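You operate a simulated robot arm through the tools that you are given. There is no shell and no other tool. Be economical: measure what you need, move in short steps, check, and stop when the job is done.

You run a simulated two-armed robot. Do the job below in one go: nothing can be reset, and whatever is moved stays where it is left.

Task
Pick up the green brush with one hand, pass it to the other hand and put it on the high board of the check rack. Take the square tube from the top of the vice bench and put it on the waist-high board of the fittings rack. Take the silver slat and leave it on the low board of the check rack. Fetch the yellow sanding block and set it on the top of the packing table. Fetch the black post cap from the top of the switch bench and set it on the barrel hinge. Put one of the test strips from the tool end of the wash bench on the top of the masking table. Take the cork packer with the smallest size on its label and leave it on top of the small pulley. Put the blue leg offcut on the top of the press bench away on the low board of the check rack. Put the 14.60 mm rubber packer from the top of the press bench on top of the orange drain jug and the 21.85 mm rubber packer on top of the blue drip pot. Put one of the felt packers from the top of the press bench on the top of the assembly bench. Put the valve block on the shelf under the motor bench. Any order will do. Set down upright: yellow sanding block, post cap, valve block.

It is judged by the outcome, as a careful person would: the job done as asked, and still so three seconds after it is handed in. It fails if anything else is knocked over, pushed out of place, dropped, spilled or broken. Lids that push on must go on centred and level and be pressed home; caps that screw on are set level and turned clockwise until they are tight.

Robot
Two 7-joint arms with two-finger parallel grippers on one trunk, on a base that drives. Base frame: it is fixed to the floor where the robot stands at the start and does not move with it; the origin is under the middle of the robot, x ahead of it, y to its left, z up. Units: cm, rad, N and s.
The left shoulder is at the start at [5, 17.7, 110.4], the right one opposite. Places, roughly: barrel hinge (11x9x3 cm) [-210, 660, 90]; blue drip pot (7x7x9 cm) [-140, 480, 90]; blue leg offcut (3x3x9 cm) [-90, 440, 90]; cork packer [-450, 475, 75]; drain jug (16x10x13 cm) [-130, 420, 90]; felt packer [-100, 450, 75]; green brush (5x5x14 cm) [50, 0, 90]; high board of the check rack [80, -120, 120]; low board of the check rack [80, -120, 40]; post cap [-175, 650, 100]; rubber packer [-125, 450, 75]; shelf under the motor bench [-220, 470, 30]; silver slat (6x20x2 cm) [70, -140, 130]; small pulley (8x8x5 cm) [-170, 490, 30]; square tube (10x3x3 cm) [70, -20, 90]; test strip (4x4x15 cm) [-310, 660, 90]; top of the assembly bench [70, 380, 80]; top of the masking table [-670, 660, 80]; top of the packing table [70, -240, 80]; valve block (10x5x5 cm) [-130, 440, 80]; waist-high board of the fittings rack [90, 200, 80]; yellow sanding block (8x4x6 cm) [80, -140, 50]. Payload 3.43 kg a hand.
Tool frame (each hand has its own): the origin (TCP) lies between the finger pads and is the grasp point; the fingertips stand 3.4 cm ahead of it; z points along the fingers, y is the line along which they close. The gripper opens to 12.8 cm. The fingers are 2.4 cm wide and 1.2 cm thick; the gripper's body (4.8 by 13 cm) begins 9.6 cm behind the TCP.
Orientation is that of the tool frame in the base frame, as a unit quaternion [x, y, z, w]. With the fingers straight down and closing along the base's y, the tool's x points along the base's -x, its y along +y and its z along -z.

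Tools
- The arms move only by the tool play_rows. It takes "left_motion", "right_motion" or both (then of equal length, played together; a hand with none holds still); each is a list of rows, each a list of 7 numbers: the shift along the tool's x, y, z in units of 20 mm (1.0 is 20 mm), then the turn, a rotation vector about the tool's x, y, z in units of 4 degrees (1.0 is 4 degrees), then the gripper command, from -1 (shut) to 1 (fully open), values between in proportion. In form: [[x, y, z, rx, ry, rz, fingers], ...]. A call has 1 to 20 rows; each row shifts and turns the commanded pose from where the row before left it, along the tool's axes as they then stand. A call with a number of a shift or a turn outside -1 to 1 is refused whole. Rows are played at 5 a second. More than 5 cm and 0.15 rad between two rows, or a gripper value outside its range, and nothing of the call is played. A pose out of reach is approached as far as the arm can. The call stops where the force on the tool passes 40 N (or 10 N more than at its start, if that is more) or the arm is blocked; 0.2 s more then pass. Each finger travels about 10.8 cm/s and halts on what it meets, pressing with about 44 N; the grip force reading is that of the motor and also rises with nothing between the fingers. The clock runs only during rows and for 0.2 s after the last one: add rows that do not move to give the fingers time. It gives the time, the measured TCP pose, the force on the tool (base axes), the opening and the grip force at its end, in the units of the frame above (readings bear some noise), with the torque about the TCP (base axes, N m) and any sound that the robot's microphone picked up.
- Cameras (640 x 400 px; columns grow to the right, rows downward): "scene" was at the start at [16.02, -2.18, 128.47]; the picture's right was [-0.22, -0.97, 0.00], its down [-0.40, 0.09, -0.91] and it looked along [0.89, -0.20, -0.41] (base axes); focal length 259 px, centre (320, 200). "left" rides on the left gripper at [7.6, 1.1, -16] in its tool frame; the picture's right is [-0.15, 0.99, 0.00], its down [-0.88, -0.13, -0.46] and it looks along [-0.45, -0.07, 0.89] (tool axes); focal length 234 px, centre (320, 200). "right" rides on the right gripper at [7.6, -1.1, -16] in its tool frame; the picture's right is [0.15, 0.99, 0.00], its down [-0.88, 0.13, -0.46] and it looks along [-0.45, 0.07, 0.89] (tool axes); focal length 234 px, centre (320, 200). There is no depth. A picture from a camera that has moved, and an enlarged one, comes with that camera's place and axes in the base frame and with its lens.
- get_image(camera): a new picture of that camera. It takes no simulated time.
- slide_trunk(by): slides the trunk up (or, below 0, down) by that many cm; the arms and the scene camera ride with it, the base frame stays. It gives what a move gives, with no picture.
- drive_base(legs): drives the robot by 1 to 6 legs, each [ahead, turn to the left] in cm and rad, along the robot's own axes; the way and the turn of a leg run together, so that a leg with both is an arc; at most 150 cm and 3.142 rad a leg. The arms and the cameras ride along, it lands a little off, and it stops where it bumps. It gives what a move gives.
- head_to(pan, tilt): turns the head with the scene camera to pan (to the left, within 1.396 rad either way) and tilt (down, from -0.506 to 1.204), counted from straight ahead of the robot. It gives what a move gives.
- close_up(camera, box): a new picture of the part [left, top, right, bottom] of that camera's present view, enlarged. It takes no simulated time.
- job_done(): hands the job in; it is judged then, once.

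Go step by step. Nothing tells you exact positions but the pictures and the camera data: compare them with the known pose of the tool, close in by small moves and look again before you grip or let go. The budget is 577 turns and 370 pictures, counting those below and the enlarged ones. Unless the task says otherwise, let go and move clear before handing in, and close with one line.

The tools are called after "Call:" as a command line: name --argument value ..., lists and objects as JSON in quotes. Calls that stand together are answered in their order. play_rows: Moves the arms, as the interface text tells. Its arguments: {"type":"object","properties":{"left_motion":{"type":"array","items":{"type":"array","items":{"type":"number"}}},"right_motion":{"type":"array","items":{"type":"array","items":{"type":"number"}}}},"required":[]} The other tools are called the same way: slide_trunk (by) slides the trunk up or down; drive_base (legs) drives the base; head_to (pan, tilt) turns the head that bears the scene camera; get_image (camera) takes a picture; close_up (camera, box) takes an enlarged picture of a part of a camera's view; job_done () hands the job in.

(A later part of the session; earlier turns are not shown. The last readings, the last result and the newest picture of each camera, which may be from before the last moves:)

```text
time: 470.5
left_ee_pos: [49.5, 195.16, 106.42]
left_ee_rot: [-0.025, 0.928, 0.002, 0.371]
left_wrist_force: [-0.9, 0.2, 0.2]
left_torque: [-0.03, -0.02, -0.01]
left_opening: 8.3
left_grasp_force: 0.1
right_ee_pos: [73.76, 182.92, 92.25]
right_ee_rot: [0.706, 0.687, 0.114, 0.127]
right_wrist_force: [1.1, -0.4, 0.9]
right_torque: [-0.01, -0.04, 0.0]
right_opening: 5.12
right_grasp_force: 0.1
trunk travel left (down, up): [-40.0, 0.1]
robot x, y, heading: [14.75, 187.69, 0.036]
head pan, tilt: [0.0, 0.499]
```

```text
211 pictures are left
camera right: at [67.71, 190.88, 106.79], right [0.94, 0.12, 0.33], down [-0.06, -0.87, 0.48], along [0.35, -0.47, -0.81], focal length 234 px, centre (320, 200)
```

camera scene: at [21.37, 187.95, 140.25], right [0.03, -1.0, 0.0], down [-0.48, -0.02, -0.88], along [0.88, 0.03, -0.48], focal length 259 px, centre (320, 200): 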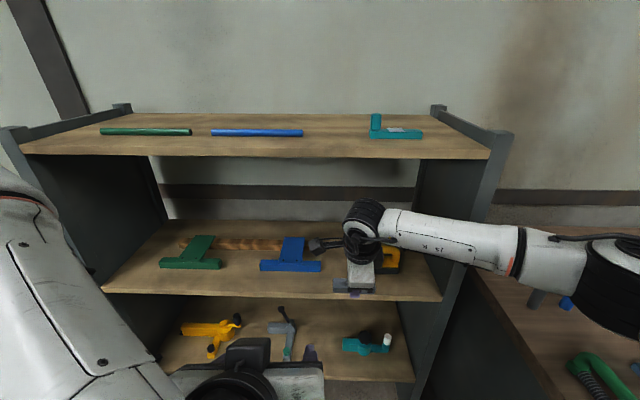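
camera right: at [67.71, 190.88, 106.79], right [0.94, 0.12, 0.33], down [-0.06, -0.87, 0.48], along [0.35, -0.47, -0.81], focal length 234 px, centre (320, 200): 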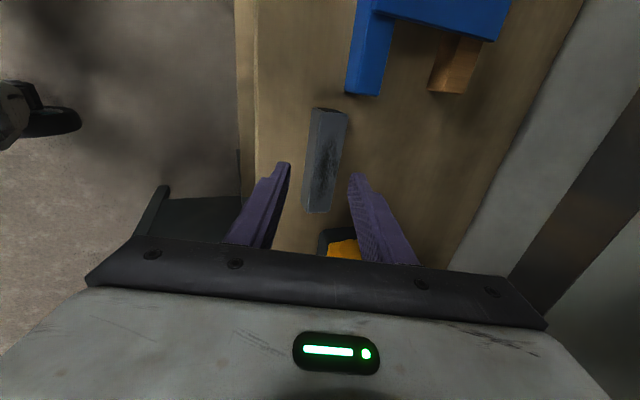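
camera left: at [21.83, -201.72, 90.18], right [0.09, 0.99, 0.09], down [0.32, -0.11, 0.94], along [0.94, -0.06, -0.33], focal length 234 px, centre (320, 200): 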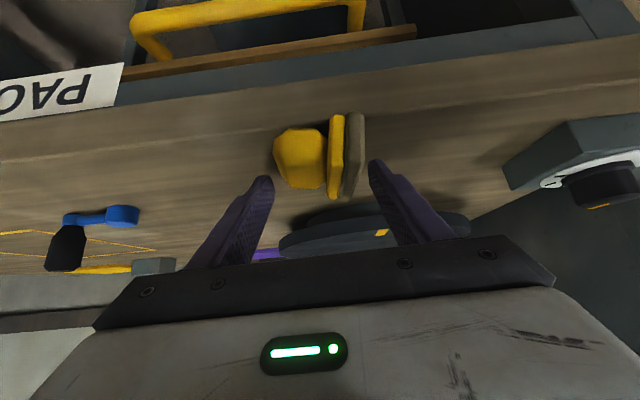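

The tube lies on the waist-high board. I withdraw and bring both hands back to the plain pose.

Call:
play_rows --right_motion '[[0, 0, -1, 0, 0, 0, 0], [0, 0, -1, 0, 0, 0, 0]]'

Call:
drive_base --legs '[[-55, 0]]'

Call:
play_rows --left_motion '[[0, 0.5, 0, 0, 1, 0, 0.3], [0, 0.5, 0, 0, 1, 0, 0.3], [0, 0.5, 0, 0, 1, 0, 0.3], [0, 0.5, 0, 0, 1, 0, 0.3], [0, 0.5, 0, 0, 1, 0, 0.3], [0, 0.5, 0, 0, 1, 0, 0.3], [0, 0.5, 0, 0, 1, 0, 0.3], [0, 0.5, 0, 0, 1, 0, 0.3], [0, 0.5, 0, 0, 1, 0, 0.3], [0, 0.5, 0, 0, 1, 0, 0.3], [0, 0.5, 0, 0, 0.9, 0, 0.3], [0, 0, 0, 0, 0, 0, 0.3], [0, 0, 0, 0, 0, 0, 0.3], [0, 0, 0, 0, 0, 0, 0.3], [0, 0, 0, 0, 0, 0, 0.3], [0, 0, 0, 0, 0, 0, 0.3], [0, 0, 0, 0, 0, 0, 0.3], [0, 0, 0, 0, 0, 0, 0.3], [0, 0, 0, 0, 0, 0, 0.3], [0, 0, 0, 0, 0, 0, 0.3]]' --right_motion '[[0, -0.8, 0, 1, 0, 0, 0], [0, -0.8, 0, 1, 0, 0, 0], [0, -0.8, 0, 1, 0, 0, 0], [0, -0.8, 0, 1, 0, 0, 0], [0, -0.8, 0, 1, 0, 0, 0], [0, -0.8, 0, 0, 0, -1, 0], [0, -0.8, 0, 0, 0, -1, 0], [0, -0.8, 0, 0, 0, -1, 0], [0, 0, 0, 0, 0, -1, 0], [0, 0, 0, 0, 0, -1, 0], [0, 0, 0, 0, 0, -1, 0], [0, 0, 0, 0, 0, -1, 0], [0, 0, 0, 0, 0, -1, 0], [0, 0, 0, 0, 0, -1, 0], [0, 0, 0, 0, 0, -1, 0], [0, 0, 0, 0, 0, -1, 0], [0, 0, 0, 0, 0, -1, 0], [0, 0, 0, 0, 0, -1, 0], [0, 0, 0, 0, 0, -1, 0], [0, 0, 0, 0, 0, -1, 0]]'

Call:
play_rows --right_motion '[[0, 0, 0, 0, 0, -1, 0], [0, 0, 0, 0, 0, -1, 0], [0, 0, 0, 0, 0, -1, 0], [0, 0, 0, 0, 0, -1, 0], [0, 0, 0, 0, 0, -1, 0], [0, 0, 0, 0, 0, -1, 0], [0, 0, 0, 0, 0, -1, 0]]'

```text
time: 471.1
left_ee_pos: [49.5, 195.14, 106.38]
left_ee_rot: [-0.025, 0.928, 0.002, 0.372]
left_wrist_force: [-0.6, 0.0, 0.1]
left_torque: [0.01, -0.03, 0.02]
left_opening: 8.32
left_grasp_force: 0.1
right_ee_pos: [72.44, 183.15, 96.12]
right_ee_rot: [0.706, 0.687, 0.114, 0.126]
right_wrist_force: [0.4, -0.2, 0.1]
right_torque: [-0.03, 0.01, 0.01]
right_opening: 6.4
right_grasp_force: 0.0
trunk travel left (down, up): [-40.0, 0.1]
robot x, y, heading: [14.17, 187.65, 0.036]
head pan, tilt: [0.0, 0.499]
```

```text
time: 474.2
left_ee_pos: [-5.03, 193.29, 106.53]
left_ee_rot: [-0.025, 0.928, 0.003, 0.372]
left_wrist_force: [-1.0, 0.6, -0.1]
left_torque: [-0.01, 0.0, -0.02]
left_opening: 8.3
left_grasp_force: 0.1
right_ee_pos: [18.04, 181.25, 96.1]
right_ee_rot: [0.708, 0.686, 0.113, 0.126]
right_wrist_force: [-0.5, 0.3, -0.4]
right_torque: [0.01, -0.01, -0.01]
right_opening: 6.38
right_grasp_force: 0.0
trunk travel left (down, up): [-40.0, 0.1]
robot x, y, heading: [-39.89, 186.34, 0.033]
head pan, tilt: [0.0, 0.499]
```

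```text
time: 478.4
left_ee_pos: [-5.47, 204.29, 106.3]
left_ee_rot: [-0.024, 1.0, -0.006, 0.0]
left_wrist_force: [0.5, 0.0, -0.3]
left_torque: [0.03, -0.03, 0.03]
left_opening: 8.3
left_grasp_force: 0.1
right_ee_pos: [5.44, 181.3, 94.5]
right_ee_rot: [0.274, 0.962, -0.007, -0.002]
right_wrist_force: [0.6, -0.4, 0.4]
right_torque: [0.03, 0.0, -0.01]
right_opening: 6.41
right_grasp_force: 0.0
trunk travel left (down, up): [-40.0, 0.1]
robot x, y, heading: [-39.73, 186.16, 0.029]
head pan, tilt: [0.0, 0.499]
```

```text
time: 480.0
left_ee_pos: [-5.46, 204.28, 106.25]
left_ee_rot: [-0.024, 1.0, -0.007, 0.001]
left_wrist_force: [-0.7, 0.0, -0.2]
left_torque: [0.02, -0.02, -0.02]
left_opening: 8.36
left_grasp_force: 0.0
right_ee_pos: [5.43, 181.29, 94.42]
right_ee_rot: [0.033, 0.999, -0.006, -0.004]
right_wrist_force: [0.2, 0.1, 0.1]
right_torque: [-0.03, -0.02, -0.01]
right_opening: 6.37
right_grasp_force: 0.0
trunk travel left (down, up): [-40.0, 0.1]
robot x, y, heading: [-40.02, 186.35, 0.035]
head pan, tilt: [0.0, 0.499]
```

Call:
drive_base --legs '[[0, 1.536], [120, 0]]'

Call:
head_to --pan 0.3 --tilt 0.25

Call:
get_image --camera "scene"

```text
time: 489.9
left_ee_pos: [-55.72, 342.07, 106.29]
left_ee_rot: [0.71, -0.704, 0.005, -0.005]
left_wrist_force: [-1.1, 0.1, 0.6]
left_torque: [0.0, -0.01, 0.0]
left_opening: 8.34
left_grasp_force: 0.0
right_ee_pos: [-32.29, 352.03, 94.53]
right_ee_rot: [-0.669, 0.743, -0.007, 0.002]
right_wrist_force: [0.0, -0.2, -0.2]
right_torque: [-0.01, 0.0, -0.02]
right_opening: 6.4
right_grasp_force: 0.0
trunk travel left (down, up): [-40.0, 0.1]
robot x, y, heading: [-38.88, 307.34, 1.563]
head pan, tilt: [0.0, 0.499]
```

```text
time: 490.7
left_ee_pos: [-55.72, 342.04, 106.29]
left_ee_rot: [0.71, -0.704, 0.005, -0.005]
left_wrist_force: [1.0, -0.3, 0.1]
left_torque: [0.03, 0.0, 0.03]
left_opening: 8.33
left_grasp_force: 0.1
right_ee_pos: [-32.16, 352.18, 94.5]
right_ee_rot: [-0.669, 0.743, -0.007, 0.002]
right_wrist_force: [0.4, 0.0, 1.0]
right_torque: [0.01, -0.01, -0.01]
right_opening: 6.4
right_grasp_force: 0.0
trunk travel left (down, up): [-40.0, 0.1]
robot x, y, heading: [-38.94, 306.9, 1.569]
head pan, tilt: [0.3, 0.25]
```

```text
210 pictures are left
camera scene: at [-41.4, 322.79, 142.58], right [0.96, 0.29, 0.0], down [0.07, -0.24, -0.97], along [-0.28, 0.93, -0.25], focal length 259 px, centre (320, 200)
```

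scene: 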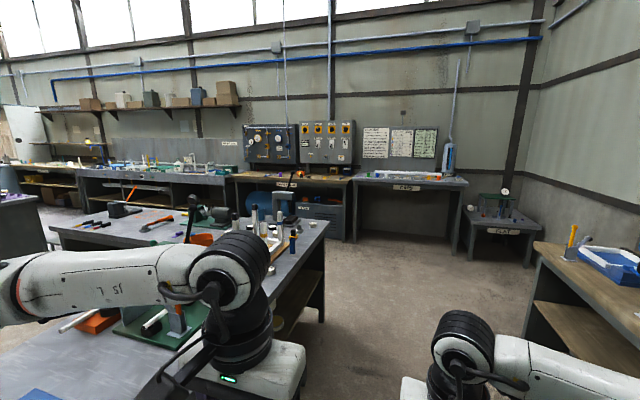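

Call:
drive_base --legs '[[95, 0]]'

Call:
head_to --pan 1.3 --tilt 0.4

Call:
get_image --camera "scene"

```text
time: 495.6
left_ee_pos: [-53.83, 436.79, 106.15]
left_ee_rot: [-0.704, 0.71, -0.004, 0.005]
left_wrist_force: [0.1, -0.4, 0.5]
left_torque: [-0.01, -0.02, -0.01]
left_opening: 8.32
left_grasp_force: 0.2
right_ee_pos: [-30.18, 446.36, 94.48]
right_ee_rot: [-0.663, 0.749, -0.007, 0.001]
right_wrist_force: [0.3, -0.1, 0.1]
right_torque: [0.02, 0.01, 0.0]
right_opening: 6.38
right_grasp_force: 0.2
trunk travel left (down, up): [-40.0, 0.1]
robot x, y, heading: [-37.37, 401.36, 1.55]
head pan, tilt: [0.3, 0.25]
```

```text
time: 496.9
left_ee_pos: [-53.78, 436.72, 106.32]
left_ee_rot: [-0.704, 0.71, -0.005, 0.006]
left_wrist_force: [-0.6, -0.5, 0.8]
left_torque: [0.02, -0.01, 0.01]
left_opening: 8.32
left_grasp_force: 0.1
right_ee_pos: [-30.18, 446.28, 94.35]
right_ee_rot: [-0.663, 0.749, -0.007, 0.001]
right_wrist_force: [0.3, -0.3, 0.5]
right_torque: [-0.01, 0.01, -0.01]
right_opening: 6.39
right_grasp_force: 0.1
trunk travel left (down, up): [-40.0, 0.1]
robot x, y, heading: [-37.41, 401.4, 1.551]
head pan, tilt: [1.3, 0.4]
```

```text
209 pictures are left
camera scene: at [-46.09, 410.88, 141.19], right [0.29, 0.96, 0.0], down [0.37, -0.11, -0.92], along [-0.88, 0.27, -0.39], focal length 259 px, centre (320, 200)
```

scene: 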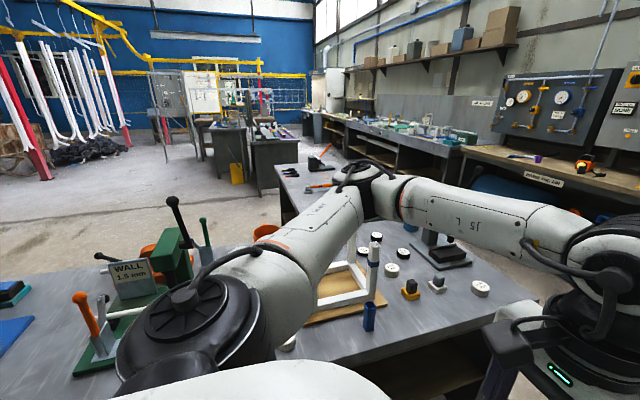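

Call:
drive_base --legs '[[42, 0], [0, 1.59]]'

Call:
head_to --pan 0 --tilt 0.5

Call:
get_image --camera "scene"

```text
time: 503.3
left_ee_pos: [-71.66, 425.98, 106.26]
left_ee_rot: [1.0, 0.003, 0.0, -0.007]
left_wrist_force: [0.2, 0.5, 0.4]
left_torque: [0.03, 0.02, 0.01]
left_opening: 8.32
left_grasp_force: 0.1
right_ee_pos: [-81.44, 449.6, 94.43]
right_ee_rot: [0.998, -0.055, 0.004, -0.006]
right_wrist_force: [0.4, 0.3, 0.0]
right_torque: [0.02, 0.04, -0.01]
right_opening: 6.38
right_grasp_force: 0.1
trunk travel left (down, up): [-40.0, 0.1]
robot x, y, heading: [-36.53, 443.05, 3.132]
head pan, tilt: [1.3, 0.4]
```

```text
time: 504.8
left_ee_pos: [-71.57, 426.07, 106.23]
left_ee_rot: [1.0, 0.002, -0.001, -0.007]
left_wrist_force: [-0.2, 0.4, -0.3]
left_torque: [0.0, 0.0, 0.0]
left_opening: 8.34
left_grasp_force: 0.0
right_ee_pos: [-81.47, 449.43, 94.53]
right_ee_rot: [0.999, -0.054, 0.003, -0.007]
right_wrist_force: [-1.2, 0.3, -0.3]
right_torque: [-0.04, -0.01, 0.03]
right_opening: 6.39
right_grasp_force: 0.0
trunk travel left (down, up): [-40.0, 0.1]
robot x, y, heading: [-36.55, 442.66, 3.135]
head pan, tilt: [0.0, 0.499]
```

```text
208 pictures are left
camera scene: at [-52.47, 442.9, 140.27], right [0.01, 1.0, 0.0], down [0.48, 0.0, -0.88], along [-0.88, 0.01, -0.48], focal length 259 px, centre (320, 200)
```

scene: 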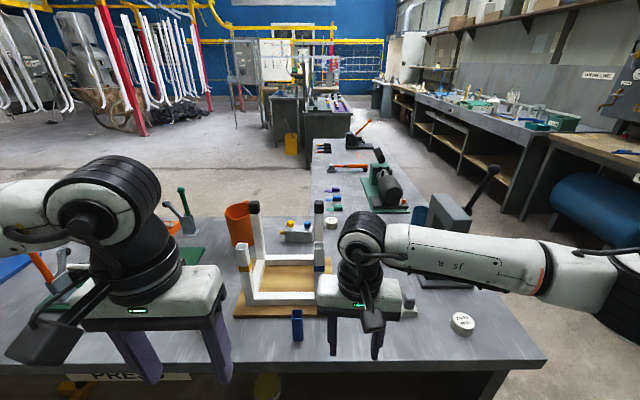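

Call:
play_rows --left_motion '[[0, 1, 0, 0, 0, 0, 0.3], [0, 1, 0, 0, 0, 0, 0.3], [0, 1, 0, 0, 0, 0, 0.3], [0, 1, 0, 0, 0, 0, 0.3], [0, 1, 0, 0, 0, 0, 0.3], [0, 1, 0, 0, 0, 0, 0.3], [0, 0, 0, 0, 0, 0, 0.3], [0, 0, 0, 0, 0, 0, 0.3], [0, 0, 0, 0, 0, 0, 0.3], [0, 0, 0, 0, 0, 0, 0.3]]' --right_motion '[[0, -1, -0.3, 0, 0, 0, 0], [0, -1, -0.3, 0, 0, 0, 0], [0, -1, -0.3, 0, 0, 0, 0], [0, -1, -0.3, 0, 0, 0, 0], [0, -1, -0.3, 0, 0, 0, 0], [0, -1, -0.3, 0, 0, 0, 0], [0, -1, -0.3, 0, 0, 0, 0], [0, -1, -0.3, 0, 0, 0, 0], [0, -1, -0.3, 0, 0, 0, 0], [0, -1, -0.3, 0, 0, 0, 0]]'

Call:
get_image --camera "scene"

Call:
close_up --camera "scene" --box '[200, 180, 520, 380]'

```text
time: 507.0
left_ee_pos: [-71.41, 414.03, 105.84]
left_ee_rot: [1.0, 0.002, 0.0, -0.007]
left_wrist_force: [0.0, -0.2, 0.1]
left_torque: [0.01, -0.02, -0.02]
left_opening: 8.31
left_grasp_force: 0.1
right_ee_pos: [-79.42, 469.39, 100.66]
right_ee_rot: [0.998, -0.055, 0.004, -0.006]
right_wrist_force: [0.2, -0.2, 0.2]
right_torque: [0.03, 0.0, -0.03]
right_opening: 6.4
right_grasp_force: 0.1
trunk travel left (down, up): [-40.0, 0.1]
robot x, y, heading: [-35.98, 442.78, 3.132]
head pan, tilt: [0.0, 0.499]
```

```text
207 pictures are left
camera scene: at [-52.45, 442.93, 140.27], right [0.01, 1.0, 0.0], down [0.48, 0.0, -0.88], along [-0.88, 0.01, -0.48], focal length 259 px, centre (320, 200)
```

scene: 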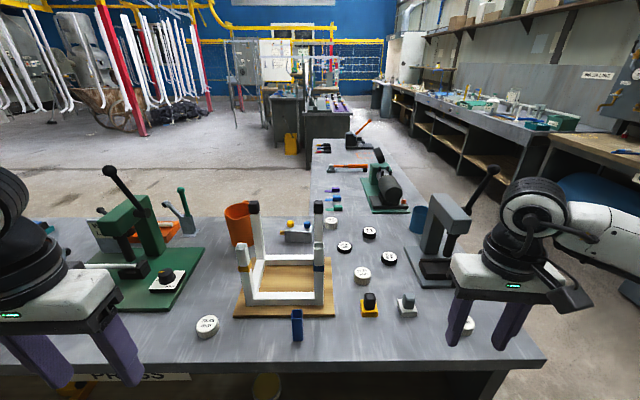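

```text
2.00 times, centred on (360, 280) of scene
camera zoom: at [-52.45, 442.93, 140.27], right [0.01, 1.0, 0.0], down [0.48, 0.0, -0.88], along [-0.88, 0.01, -0.48], focal length 517 px, centre (240, 40)
```

zoom: 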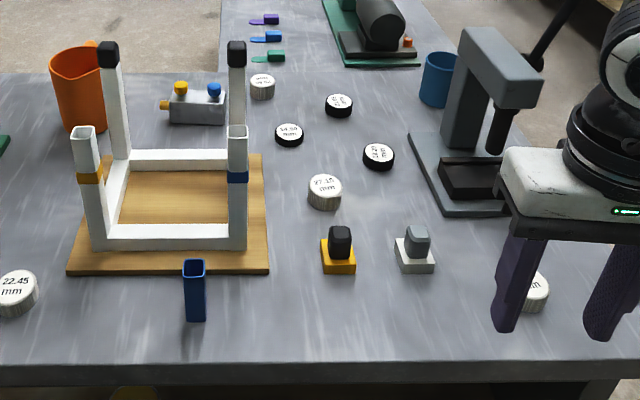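

Call:
close_up --camera "scene" --box '[310, 210, 430, 285]'

```text
5.33 times, centred on (370, 248) of scene
camera zoom: at [-52.45, 442.93, 140.27], right [0.01, 1.0, 0.0], down [0.48, 0.0, -0.88], along [-0.88, 0.01, -0.48], focal length 1380 px, centre (53, -53)
```

zoom: 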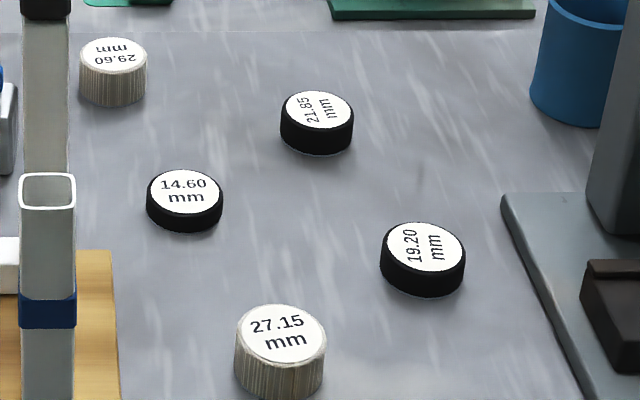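

Call:
close_up --camera "scene" --box '[215, 185, 345, 266]'

Call:
close_up --camera "scene" --box '[390, 190, 470, 240]'

```text
4.92 times, centred on (280, 226) of scene
camera zoom: at [-52.45, 442.93, 140.27], right [0.01, 1.0, 0.0], down [0.48, 0.0, -0.88], along [-0.88, 0.01, -0.48], focal length 1274 px, centre (517, 74)
```

zoom: 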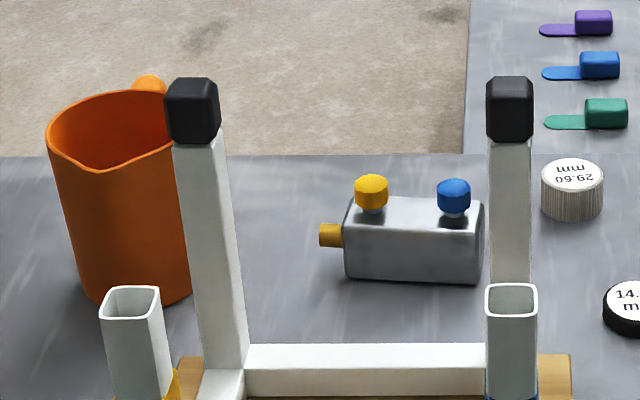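

```text
8.00 times, centred on (430, 215) of scene
camera zoom: at [-52.45, 442.93, 140.27], right [0.01, 1.0, 0.0], down [0.48, 0.0, -0.88], along [-0.88, 0.01, -0.48], focal length 2070 px, centre (-560, 80)
```

zoom: 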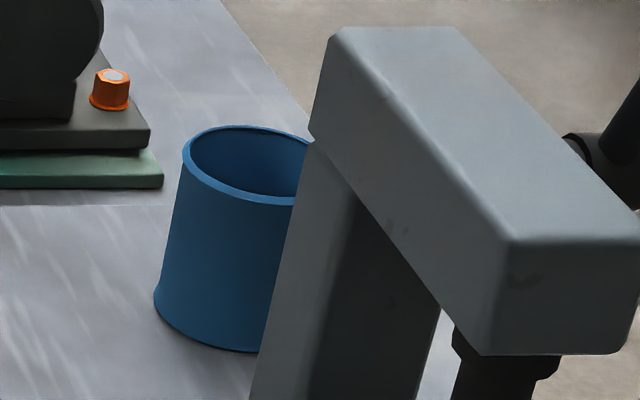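

I can read the packers: rubber 14.60, 21.85 and 19.20; felt 22.45, 27.15, 29.60. The valve block, orange jug, blue pot and blue offcut are all here. I bring the right hand in from the press side and drive closer to look from above.

Call:
play_rows --right_motion '[[0, 1, -0.3, 0, 0, 0, 0.2], [0, 1, -0.3, 0, 0, 0, 0.2], [0, 1, -0.3, 0, 0, 0, 0.2], [0, 1, 0, 0, 0, 0, 0.2], [0, 1, 0, 0, 0, 0, 0.2], [0, 1, 0, 0, 0, 0, 0.2], [0, 1, 0, 0, 0, 0, 0.2], [0, 1, 0, 0, 0, 0, 0.2]]'

Call:
drive_base --legs '[[27, 0]]'

Call:
get_image --camera "right"

```text
time: 508.8
left_ee_pos: [-71.46, 414.03, 105.94]
left_ee_rot: [1.0, 0.003, 0.0, -0.007]
left_wrist_force: [0.2, 0.3, 0.3]
left_torque: [0.0, -0.01, 0.0]
left_opening: 8.33
left_grasp_force: 0.1
right_ee_pos: [-81.15, 453.37, 102.17]
right_ee_rot: [0.998, -0.055, 0.003, -0.006]
right_wrist_force: [-0.4, 0.2, -1.3]
right_torque: [0.04, -0.05, -0.03]
right_opening: 7.67
right_grasp_force: 0.2
trunk travel left (down, up): [-40.0, 0.1]
robot x, y, heading: [-36.02, 443.12, 3.129]
head pan, tilt: [0.0, 0.499]
```

```text
time: 510.7
left_ee_pos: [-98.65, 414.58, 105.8]
left_ee_rot: [1.0, -0.001, 0.0, -0.007]
left_wrist_force: [-0.5, 0.6, 0.0]
left_torque: [-0.01, -0.02, 0.01]
left_opening: 8.33
left_grasp_force: 0.0
right_ee_pos: [-108.12, 453.93, 102.15]
right_ee_rot: [0.998, -0.058, 0.004, -0.006]
right_wrist_force: [0.5, -0.2, 0.4]
right_torque: [0.02, -0.04, -0.02]
right_opening: 7.68
right_grasp_force: 0.1
trunk travel left (down, up): [-40.0, 0.1]
robot x, y, heading: [-63.21, 442.95, 3.133]
head pan, tilt: [0.0, 0.499]
```

```text
202 pictures are left
camera right: at [-100.53, 453.96, 118.18], right [0.03, -1.0, -0.01], down [-0.89, -0.03, 0.45], along [-0.45, 0.0, -0.89], focal length 234 px, centre (320, 200)
```

right: 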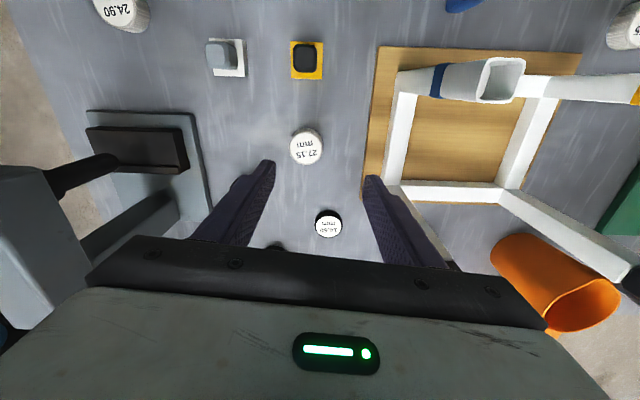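

Call:
play_rows --right_motion '[[-1, 0, 0, 0, 0, 0, 0.2], [-1, 0, 0, 0, 0, 0, 0.2], [-1, 0, 0, 0, 0, 0, 0.2], [-1, 0, 0, 0, 0, 0, 0.2], [-1, 0, 0.5, 0, 0, 0, 0.2], [-1, 0, 0.5, 0, 0, 0, 0.2], [-1, 0, 0.5, 0, 0, 0, 0.2], [-0.8, 0, 0.5, 0, 0, 0, 0.2]]'

Call:
get_image --camera "right"

```text
time: 512.5
left_ee_pos: [-98.63, 414.54, 105.92]
left_ee_rot: [1.0, 0.0, 0.0, -0.007]
left_wrist_force: [-0.5, 0.1, -0.3]
left_torque: [0.02, 0.01, 0.05]
left_opening: 8.33
left_grasp_force: 0.1
right_ee_pos: [-123.53, 455.91, 98.12]
right_ee_rot: [0.998, -0.058, 0.004, -0.005]
right_wrist_force: [-0.3, 0.9, -0.6]
right_torque: [0.04, 0.02, 0.01]
right_opening: 7.67
right_grasp_force: 0.0
trunk travel left (down, up): [-40.0, 0.1]
robot x, y, heading: [-63.37, 443.02, 3.128]
head pan, tilt: [0.0, 0.499]
```

```text
201 pictures are left
camera right: at [-115.97, 455.91, 114.06], right [0.03, -1.0, -0.01], down [-0.89, -0.03, 0.45], along [-0.45, 0.0, -0.89], focal length 234 px, centre (320, 200)
```

right: 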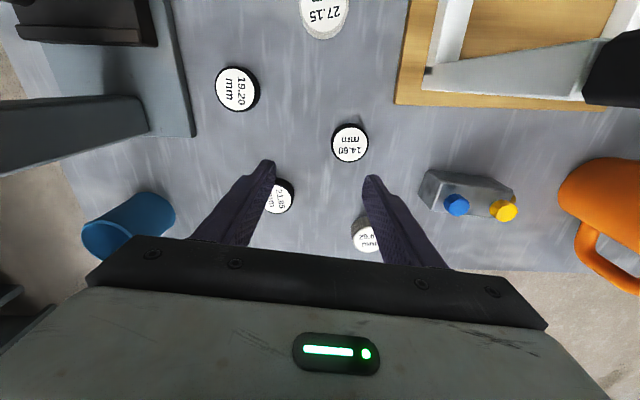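

Call:
play_rows --right_motion '[[0.17, 0.97, 0, 0, 0, 0, 0.2], [0.17, 0.97, 0.5, 0, 0, 0, 0.2], [0, 0, 1, 0, 0, 0, 0.2], [0, 0, 1, 0, 0, 0, 0.2], [0, 0, 1, 0, 0, 0, 0.2], [0, 0, 1, 0, 0, 0, 0.2], [0, 0, 1, 0, 0, 0, 0.2]]'

Call:
get_image --camera "right"

```text
time: 514.1
left_ee_pos: [-98.65, 414.56, 106.05]
left_ee_rot: [1.0, 0.0, 0.0, -0.007]
left_wrist_force: [0.6, 0.4, 0.3]
left_torque: [-0.01, 0.01, -0.01]
left_opening: 8.31
left_grasp_force: 0.0
right_ee_pos: [-123.29, 452.03, 86.96]
right_ee_rot: [0.998, -0.058, 0.003, -0.006]
right_wrist_force: [0.1, 0.5, -0.1]
right_torque: [0.0, -0.02, 0.0]
right_opening: 7.68
right_grasp_force: 0.2
trunk travel left (down, up): [-40.0, 0.1]
robot x, y, heading: [-62.82, 443.33, 3.129]
head pan, tilt: [0.0, 0.499]
```

```text
200 pictures are left
camera right: at [-115.61, 451.96, 103.01], right [0.03, -1.0, -0.01], down [-0.89, -0.03, 0.45], along [-0.45, -0.01, -0.89], focal length 234 px, centre (320, 200)
```

right: 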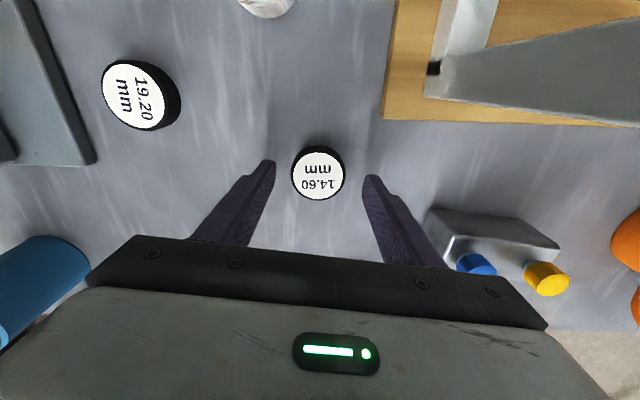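

Call:
play_rows --right_motion '[[0, 0, 0.5, 0, 0, 0, 0.2], [0, 0, 0.5, 0, 0, 0, 0.2], [0, 0, 0.25, 0, 0, 0, 0.2]]'

Call:
play_rows --right_motion '[[0, 0, 0.2, 0, 0, 0, 0.2], [0, 0, 0.2, 0, 0, 0, 0.2]]'

Call:
play_rows --right_motion '[[0, 0, 0.2, 0, 0, 0, 0.2], [0, 0, 0.2, 0, 0, 0, 0.2]]'

```text
time: 515.0
left_ee_pos: [-98.41, 414.5, 106.0]
left_ee_rot: [1.0, 0.0, -0.001, -0.006]
left_wrist_force: [0.6, 0.5, -0.8]
left_torque: [-0.02, -0.02, 0.0]
left_opening: 8.34
left_grasp_force: 0.0
right_ee_pos: [-123.38, 451.9, 85.32]
right_ee_rot: [0.998, -0.056, 0.0, -0.002]
right_wrist_force: [12.7, 3.5, 18.8]
right_torque: [-0.68, -0.43, 0.49]
right_opening: 7.34
right_grasp_force: 0.1
trunk travel left (down, up): [-40.0, 0.1]
robot x, y, heading: [-63.53, 443.11, 3.129]
head pan, tilt: [0.0, 0.499]
stopped in row 3 (right hand): the force on the tool passed its limit (the readings are from after the stop); the commanded pose is now the measured one
```

```text
time: 515.4
left_ee_pos: [-98.33, 414.58, 106.11]
left_ee_rot: [1.0, 0.0, -0.001, -0.006]
left_wrist_force: [-0.2, 0.4, 0.1]
left_torque: [-0.01, 0.0, 0.01]
left_opening: 8.31
left_grasp_force: 0.0
right_ee_pos: [-123.38, 451.81, 85.45]
right_ee_rot: [0.998, -0.055, 0.002, -0.002]
right_wrist_force: [14.6, 6.7, 19.2]
right_torque: [-0.55, -0.26, 0.51]
right_opening: 7.21
right_grasp_force: 0.2
trunk travel left (down, up): [-40.0, 0.1]
robot x, y, heading: [-63.36, 442.86, 3.127]
head pan, tilt: [0.0, 0.499]
stopped in row 2 (right hand): the force on the tool passed its limit (the readings are from after the stop); the commanded pose is now the measured one
```

```text
time: 515.9
left_ee_pos: [-98.38, 414.63, 106.0]
left_ee_rot: [1.0, 0.0, -0.001, -0.006]
left_wrist_force: [-0.3, 0.0, 0.0]
left_torque: [-0.03, -0.02, 0.03]
left_opening: 8.33
left_grasp_force: 0.0
right_ee_pos: [-123.39, 451.85, 85.33]
right_ee_rot: [0.999, -0.055, 0.002, -0.002]
right_wrist_force: [14.8, 6.9, 19.9]
right_torque: [-0.56, -0.21, 0.48]
right_opening: 7.18
right_grasp_force: 0.0
trunk travel left (down, up): [-40.0, 0.1]
robot x, y, heading: [-63.3, 443.27, 3.127]
head pan, tilt: [0.0, 0.499]
stopped in row 2 (right hand): the force on the tool passed its limit (the readings are from after the stop); the commanded pose is now the measured one
```

Call:
play_rows --right_motion '[[0, 0, -0.25, 0, 0, 0, 0.1], [0, 0, 0, 0, 0, 0, -0.1], [0, 0, 0, 0, 0, 0, -0.3], [0, 0, 0, 0, 0, 0, -0.6], [0, 0, 0, 0, 0, 0, -1], [0, 0, 0, 0, 0, 0, -1], [0, 0, -0.5, 0, 0, 0, -1], [0, 0, -1, 0, 0, 0, -1], [0, 0, -1, 0, 0, 0, -1], [0, 0, -1, 0, 0, 0, -1]]'

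Call:
get_image --camera "right"

```text
time: 518.1
left_ee_pos: [-98.61, 414.5, 105.74]
left_ee_rot: [1.0, 0.0, 0.0, -0.008]
left_wrist_force: [0.0, -0.9, 0.9]
left_torque: [0.01, 0.02, 0.04]
left_opening: 8.32
left_grasp_force: 0.0
right_ee_pos: [-123.61, 451.61, 92.66]
right_ee_rot: [0.998, -0.056, 0.0, -0.001]
right_wrist_force: [0.5, 0.6, -0.6]
right_torque: [-0.02, 0.03, -0.01]
right_opening: 4.79
right_grasp_force: 44.5
trunk travel left (down, up): [-40.0, 0.1]
robot x, y, heading: [-63.02, 442.87, 3.124]
head pan, tilt: [0.0, 0.499]
```

```text
199 pictures are left
camera right: at [-115.82, 451.86, 108.61], right [0.04, -1.0, 0.0], down [-0.89, -0.03, 0.45], along [-0.45, -0.01, -0.89], focal length 234 px, centre (320, 200)
```

right: 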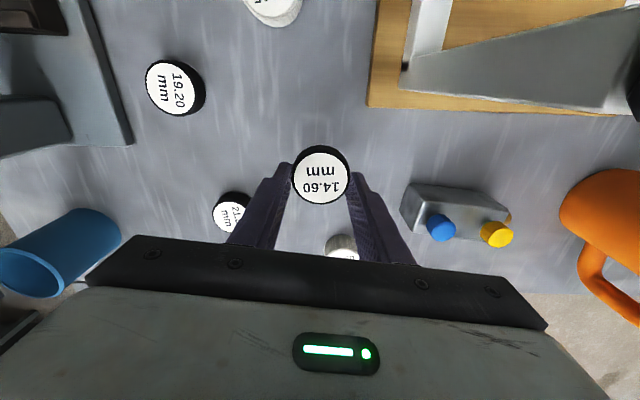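

The 14.60 packer is held. I raise both hands, back out and move over to face the jug.

Call:
play_rows --left_motion '[[0, 0, -1, 0, 0, 0, 0.3], [0, 0, -1, 0, 0, 0, 0.3], [0, 0, -1, 0, 0, 0, 0.3], [0, 0, -1, 0, 0, 0, 0.3], [0, 0, -1, 0, 0, 0, 0.3], [0, 0, -1, 0, 0, 0, 0.3], [0, 0, -1, 0, 0, 0, 0.3]]' --right_motion '[[0, 0, -1, 0, 0, 0, -1], [0, 0, -1, 0, 0, 0, -1], [0, 0, -1, 0, 0, 0, -1], [0, 0, -1, 0, 0, 0, -1], [0, 0, -1, 0, 0, 0, -1], [0, 0, -1, 0, 0, 0, -1], [0, 0, -1, 0, 0, 0, -1]]'

Call:
drive_base --legs '[[-32, 0], [0, 1.571], [26, 0], [0, -1.571]]'

Call:
get_image --camera "scene"

```text
time: 519.7
left_ee_pos: [-98.56, 414.38, 120.07]
left_ee_rot: [1.0, 0.0, 0.001, -0.007]
left_wrist_force: [-0.5, 0.4, 0.4]
left_torque: [-0.03, 0.0, 0.01]
left_opening: 8.3
left_grasp_force: 0.0
right_ee_pos: [-123.5, 451.73, 106.56]
right_ee_rot: [0.998, -0.056, 0.001, -0.001]
right_wrist_force: [0.0, -0.2, -0.3]
right_torque: [-0.03, -0.01, 0.02]
right_opening: 4.77
right_grasp_force: 44.0
trunk travel left (down, up): [-40.0, 0.1]
robot x, y, heading: [-63.31, 443.45, 3.129]
head pan, tilt: [0.0, 0.499]
```

```text
time: 530.9
left_ee_pos: [-67.16, 387.52, 120.01]
left_ee_rot: [1.0, 0.004, 0.0, -0.007]
left_wrist_force: [0.2, -0.4, 0.2]
left_torque: [-0.01, -0.02, -0.03]
left_opening: 8.32
left_grasp_force: 0.0
right_ee_pos: [-92.28, 424.44, 106.58]
right_ee_rot: [0.999, -0.053, 0.001, -0.003]
right_wrist_force: [0.2, 0.0, -0.4]
right_torque: [-0.02, -0.01, 0.02]
right_opening: 4.77
right_grasp_force: 44.2
trunk travel left (down, up): [-40.0, 0.1]
robot x, y, heading: [-32.32, 416.13, 3.132]
head pan, tilt: [0.0, 0.499]
```

```text
198 pictures are left
camera scene: at [-48.13, 416.5, 140.27], right [0.01, 1.0, 0.0], down [0.48, 0.0, -0.88], along [-0.88, 0.01, -0.48], focal length 259 px, centre (320, 200)
```

scene: 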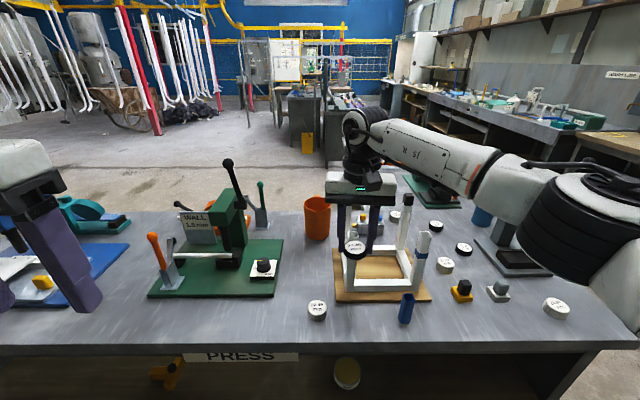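

Call:
play_rows --right_motion '[[0, 1, -1, 0, 0, 0, -1], [0, 1, -1, 0, 0, 0, -1], [0, 1, -1, 0, 0, 0, -1], [0, 1, 0, 0, 0, 0, -1]]'

Call:
drive_base --legs '[[32, 0]]'

Call:
get_image --camera "right"

Call:
get_image --camera "scene"

```text
time: 531.9
left_ee_pos: [-67.23, 387.65, 119.98]
left_ee_rot: [1.0, 0.003, 0.0, -0.007]
left_wrist_force: [0.4, -0.3, -0.4]
left_torque: [-0.01, -0.03, 0.0]
left_opening: 8.31
left_grasp_force: 0.1
right_ee_pos: [-92.5, 419.14, 112.25]
right_ee_rot: [0.998, -0.062, 0.001, 0.001]
right_wrist_force: [0.1, 0.4, 0.1]
right_torque: [0.02, 0.02, 0.01]
right_opening: 4.75
right_grasp_force: 43.5
right hand out of reach, approached as far as the arm can: row 3, 4
trunk travel left (down, up): [-40.0, 0.1]
robot x, y, heading: [-32.17, 416.69, 3.136]
head pan, tilt: [0.0, 0.499]
```

```text
time: 534.0
left_ee_pos: [-99.79, 387.77, 120.01]
left_ee_rot: [1.0, 0.003, 0.0, -0.007]
left_wrist_force: [-0.6, 0.1, 0.4]
left_torque: [-0.03, -0.01, 0.04]
left_opening: 8.29
left_grasp_force: 0.0
right_ee_pos: [-125.17, 419.15, 112.27]
right_ee_rot: [0.998, -0.061, 0.001, 0.0]
right_wrist_force: [0.5, -0.6, -0.9]
right_torque: [0.0, -0.02, 0.01]
right_opening: 4.75
right_grasp_force: 43.3
trunk travel left (down, up): [-40.0, 0.1]
robot x, y, heading: [-64.64, 416.73, 3.136]
head pan, tilt: [0.0, 0.499]
```

```text
197 pictures are left
camera right: at [-117.33, 419.39, 128.2], right [0.02, -1.0, 0.0], down [-0.89, -0.02, 0.45], along [-0.45, -0.01, -0.89], focal length 234 px, centre (320, 200)
```

right: 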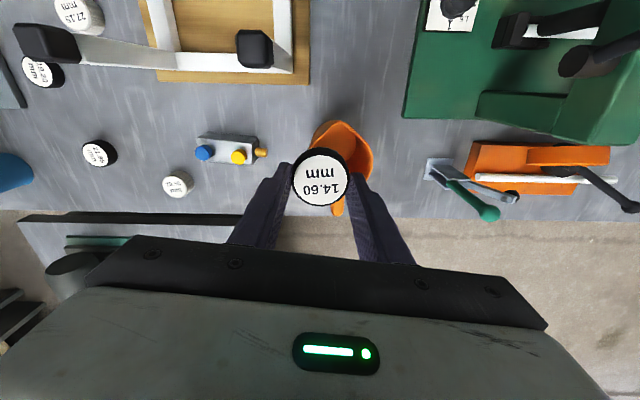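

```text
196 pictures are left
camera scene: at [-80.72, 416.72, 140.26], right [0.01, 1.0, 0.0], down [0.48, 0.0, -0.88], along [-0.88, 0.01, -0.48], focal length 259 px, centre (320, 200)
```

scene: 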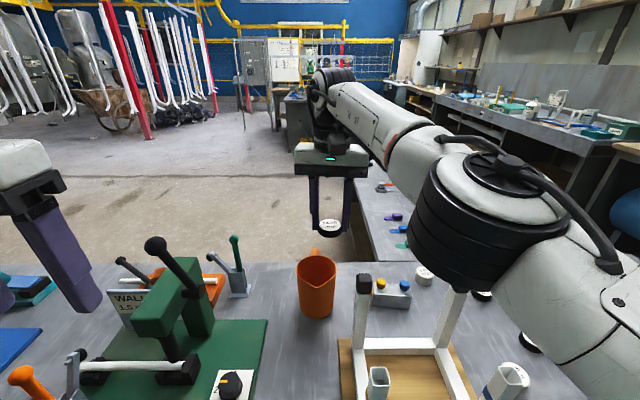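

Call:
close_up --camera "scene" --box '[270, 235, 366, 325]'

Call:
close_up --camera "right" --box '[270, 100, 430, 200]'

```text
4.44 times, centred on (318, 280) of scene
camera zoom: at [-80.72, 416.72, 140.26], right [0.01, 1.0, 0.0], down [0.48, 0.0, -0.88], along [-0.88, 0.01, -0.48], focal length 1150 px, centre (329, -156)
```

zoom: 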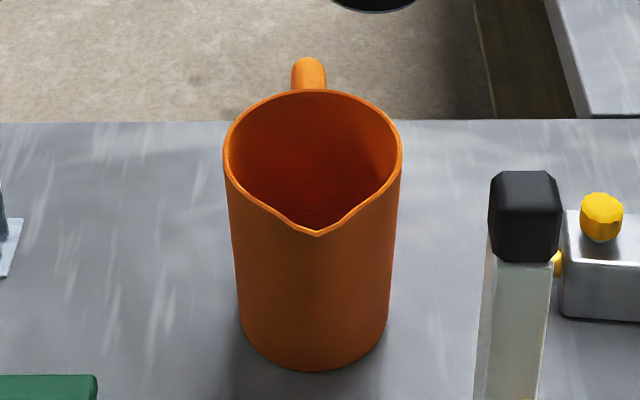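

```text
4.00 times, centred on (350, 150) of right
camera zoom: at [-117.33, 419.39, 128.2], right [0.02, -1.0, 0.0], down [-0.89, -0.02, 0.45], along [-0.45, -0.01, -0.89], focal length 937 px, centre (200, 400)
```

zoom: 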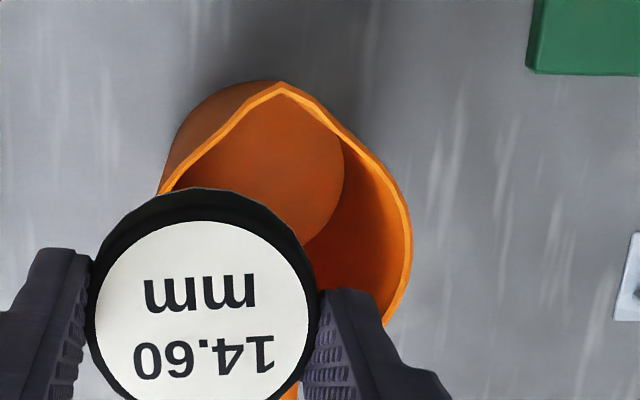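

The jug is an open vessel; I will set the packer centrally at it and lower it gently as far as it goes. I centre the hand over the jug first.

Call:
play_rows --right_motion '[[0, 0, 1, 0, 0, 0, -1], [0, 0, 1, 0, 0, 0, -1], [0, 0, 1, 0, 0, 0, -1], [-0.6, 0.5, 0.5, 0, 0, 0, -1], [-0.6, 0.5, 0, 0, 0, 0, -1], [-0.53, 0.54, 0, 0, 0, 0, -1]]'

Call:
get_image --camera "right"

Call:
get_image --camera "scene"

```text
time: 535.4
left_ee_pos: [-99.67, 387.76, 119.99]
left_ee_rot: [1.0, 0.003, 0.0, -0.007]
left_wrist_force: [0.2, 0.3, -0.8]
left_torque: [-0.05, 0.03, -0.03]
left_opening: 8.33
left_grasp_force: 0.0
right_ee_pos: [-125.46, 418.8, 108.29]
right_ee_rot: [0.998, -0.062, 0.001, 0.0]
right_wrist_force: [0.1, 0.4, 0.0]
right_torque: [-0.05, 0.02, 0.0]
right_opening: 4.78
right_grasp_force: 43.8
right hand out of reach, approached as far as the arm can: row 2, 3, 4, 5, 6
trunk travel left (down, up): [-40.0, 0.1]
robot x, y, heading: [-64.51, 416.76, 3.138]
head pan, tilt: [0.0, 0.499]
```

```text
193 pictures are left
camera right: at [-117.86, 418.87, 124.16], right [0.03, -1.0, 0.0], down [-0.89, -0.02, 0.45], along [-0.45, -0.01, -0.89], focal length 234 px, centre (320, 200)
```

right: 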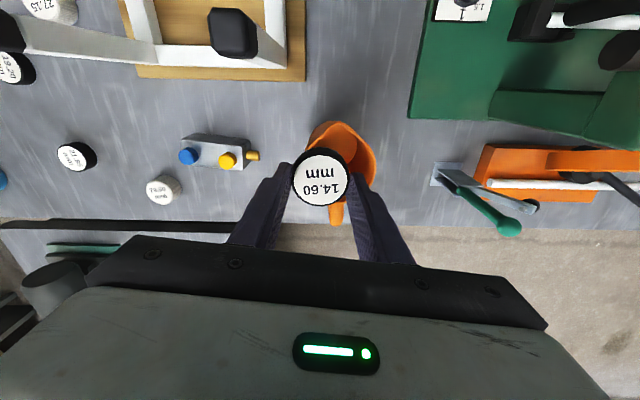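

```text
192 pictures are left
camera scene: at [-80.65, 416.73, 140.27], right [0.01, 1.0, 0.0], down [0.48, 0.0, -0.88], along [-0.88, 0.01, -0.48], focal length 259 px, centre (320, 200)
```

scene: 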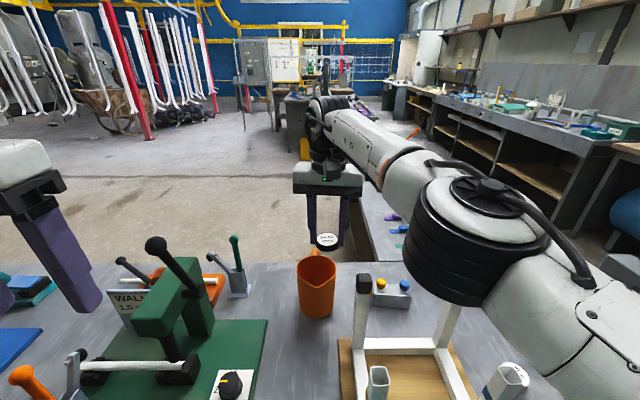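

Call:
drive_base --legs '[[-38, 0], [0, 1.571], [8, 0], [0, -1.571], [41, 0]]'

Call:
get_image --camera "scene"

Call:
get_image --camera "right"

```text
time: 548.4
left_ee_pos: [-101.41, 376.76, 119.99]
left_ee_rot: [1.0, 0.024, 0.001, -0.007]
left_wrist_force: [0.4, -0.2, 0.0]
left_torque: [0.01, 0.0, 0.02]
left_opening: 8.3
left_grasp_force: 0.0
right_ee_pos: [-128.61, 406.82, 108.21]
right_ee_rot: [0.999, -0.04, 0.002, 0.0]
right_wrist_force: [-0.4, -0.7, -0.5]
right_torque: [-0.01, -0.01, -0.01]
right_opening: 4.77
right_grasp_force: 44.2
trunk travel left (down, up): [-40.0, 0.1]
robot x, y, heading: [-67.66, 407.29, -3.109]
head pan, tilt: [0.0, 0.499]
```

```text
191 pictures are left
camera scene: at [-83.58, 406.49, 140.26], right [-0.03, 1.0, 0.0], down [0.48, 0.02, -0.88], along [-0.88, -0.03, -0.48], focal length 259 px, centre (320, 200)
```

scene: 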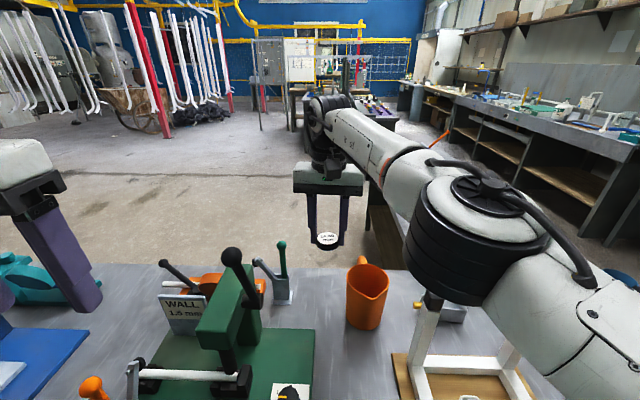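

```text
190 pictures are left
camera right: at [-120.87, 407.16, 124.25], right [0.07, -1.0, 0.0], down [-0.89, -0.06, 0.45], along [-0.45, -0.03, -0.89], focal length 234 px, centre (320, 200)
```

right: 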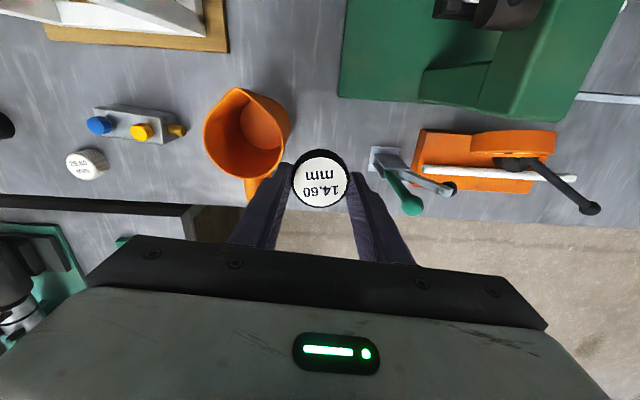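

Call:
play_rows --right_motion '[[0, -0.92, 0, 0, 0, 0, -1], [0, -0.92, 0, 0, 0, 0, -1], [0, -0.92, 0.5, 0, 0, 0, -1], [0, -0.92, 0.5, 0, 0, 0, -1], [0, -0.92, 0.5, 0, 0, 0, -1]]'

Call:
get_image --camera "right"

Call:
close_up --camera "scene" --box '[280, 190, 440, 350]'

```text
time: 549.5
left_ee_pos: [-101.4, 376.76, 119.89]
left_ee_rot: [1.0, 0.025, 0.001, -0.007]
left_wrist_force: [-0.2, -0.4, -0.6]
left_torque: [0.01, -0.01, 0.0]
left_opening: 8.33
left_grasp_force: 0.1
right_ee_pos: [-128.55, 406.82, 108.26]
right_ee_rot: [0.999, -0.041, 0.001, 0.0]
right_wrist_force: [0.0, 0.7, -0.4]
right_torque: [-0.02, -0.03, -0.01]
right_opening: 4.78
right_grasp_force: 44.1
right hand out of reach, approached as far as the arm can: row 1, 2, 3, 4, 5
trunk travel left (down, up): [-40.0, 0.1]
robot x, y, heading: [-67.23, 407.39, -3.106]
head pan, tilt: [0.0, 0.499]
```

```text
189 pictures are left
camera right: at [-120.82, 407.16, 124.27], right [0.07, -1.0, 0.0], down [-0.89, -0.06, 0.45], along [-0.45, -0.03, -0.89], focal length 234 px, centre (320, 200)
```

right: 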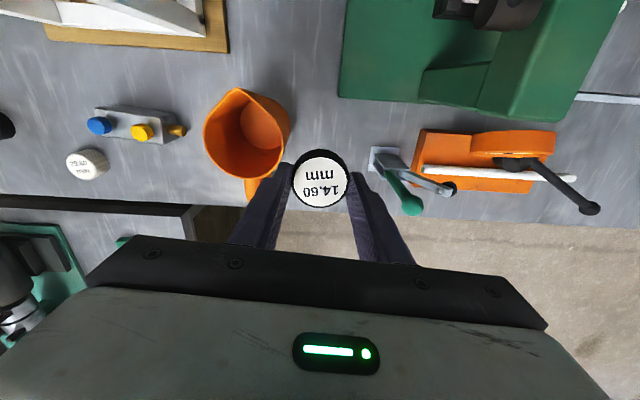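

```text
2.50 times, centred on (360, 270) of scene
camera zoom: at [-83.53, 406.49, 140.27], right [-0.03, 1.0, 0.0], down [0.48, 0.02, -0.88], along [-0.88, -0.03, -0.48], focal length 647 px, centre (220, 25)
```

zoom: 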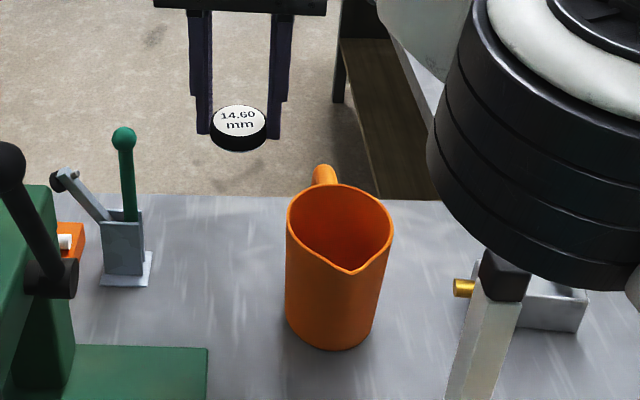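

Call:
play_rows --right_motion '[[1, 0, 0, 0, 0, 0, -1], [1, 0, 0, 0, 0, 0, -1], [1, 0, 0, 0, 0, 0, -1]]'

```text
time: 550.4
left_ee_pos: [-101.31, 376.75, 119.93]
left_ee_rot: [1.0, 0.025, -0.001, -0.007]
left_wrist_force: [0.7, 1.0, 0.2]
left_torque: [0.01, 0.0, 0.0]
left_opening: 8.35
left_grasp_force: 0.1
right_ee_pos: [-128.61, 406.62, 108.29]
right_ee_rot: [0.999, -0.041, 0.001, 0.0]
right_wrist_force: [1.2, -0.5, -0.2]
right_torque: [-0.01, 0.01, -0.01]
right_opening: 4.75
right_grasp_force: 43.4
right hand out of reach, approached as far as the arm can: row 1, 2, 3
trunk travel left (down, up): [-40.0, 0.1]
robot x, y, heading: [-67.43, 407.39, -3.107]
head pan, tilt: [0.0, 0.499]
```

Call:
play_rows --right_motion '[[1, -1, 0, 0, 0, 0, -1], [1, -1, 0, 0, 0, 0, -1], [1, -1, 0, 0, 0, 0, -1], [1, -1, 0, 0, 0, 0, -1], [1, 0, 0, 0, 0, 0, -1], [1, 0, 0, 0, 0, 0, -1]]'

```text
time: 551.8
left_ee_pos: [-101.28, 376.79, 120.04]
left_ee_rot: [1.0, 0.024, -0.001, -0.006]
left_wrist_force: [0.7, 0.4, -0.5]
left_torque: [-0.02, -0.02, 0.05]
left_opening: 8.3
left_grasp_force: 0.0
right_ee_pos: [-128.51, 406.71, 108.26]
right_ee_rot: [0.999, -0.041, 0.001, 0.0]
right_wrist_force: [-0.7, -0.1, -1.2]
right_torque: [0.03, 0.01, 0.02]
right_opening: 4.74
right_grasp_force: 43.9
right hand out of reach, approached as far as the arm can: row 1, 2, 3, 4, 5, 6
trunk travel left (down, up): [-40.0, 0.1]
robot x, y, heading: [-67.5, 407.02, -3.111]
head pan, tilt: [0.0, 0.499]
```

Call:
play_rows --right_motion '[[0, 0, 0, 0, 0, 1, -1], [0, 0, 0, 0, 0, 1, -1], [0, 0, 0, 0, 0, 1, -1], [0, 0, 0, 0, 0, 1, -1], [0, -1, 0, 0, 0, 0, -1], [0, -1, 0, 0, 0, 0, -1]]'

```text
time: 553.1
left_ee_pos: [-101.4, 376.78, 119.99]
left_ee_rot: [1.0, 0.024, 0.0, -0.007]
left_wrist_force: [0.0, 0.5, 0.1]
left_torque: [-0.01, 0.02, 0.04]
left_opening: 8.32
left_grasp_force: 0.0
right_ee_pos: [-127.21, 410.4, 108.37]
right_ee_rot: [0.984, -0.179, 0.002, 0.0]
right_wrist_force: [-0.2, -0.1, -0.5]
right_torque: [-0.03, 0.03, 0.02]
right_opening: 4.74
right_grasp_force: 43.4
trunk travel left (down, up): [-40.0, 0.1]
robot x, y, heading: [-67.27, 407.29, -3.109]
head pan, tilt: [0.0, 0.499]
```

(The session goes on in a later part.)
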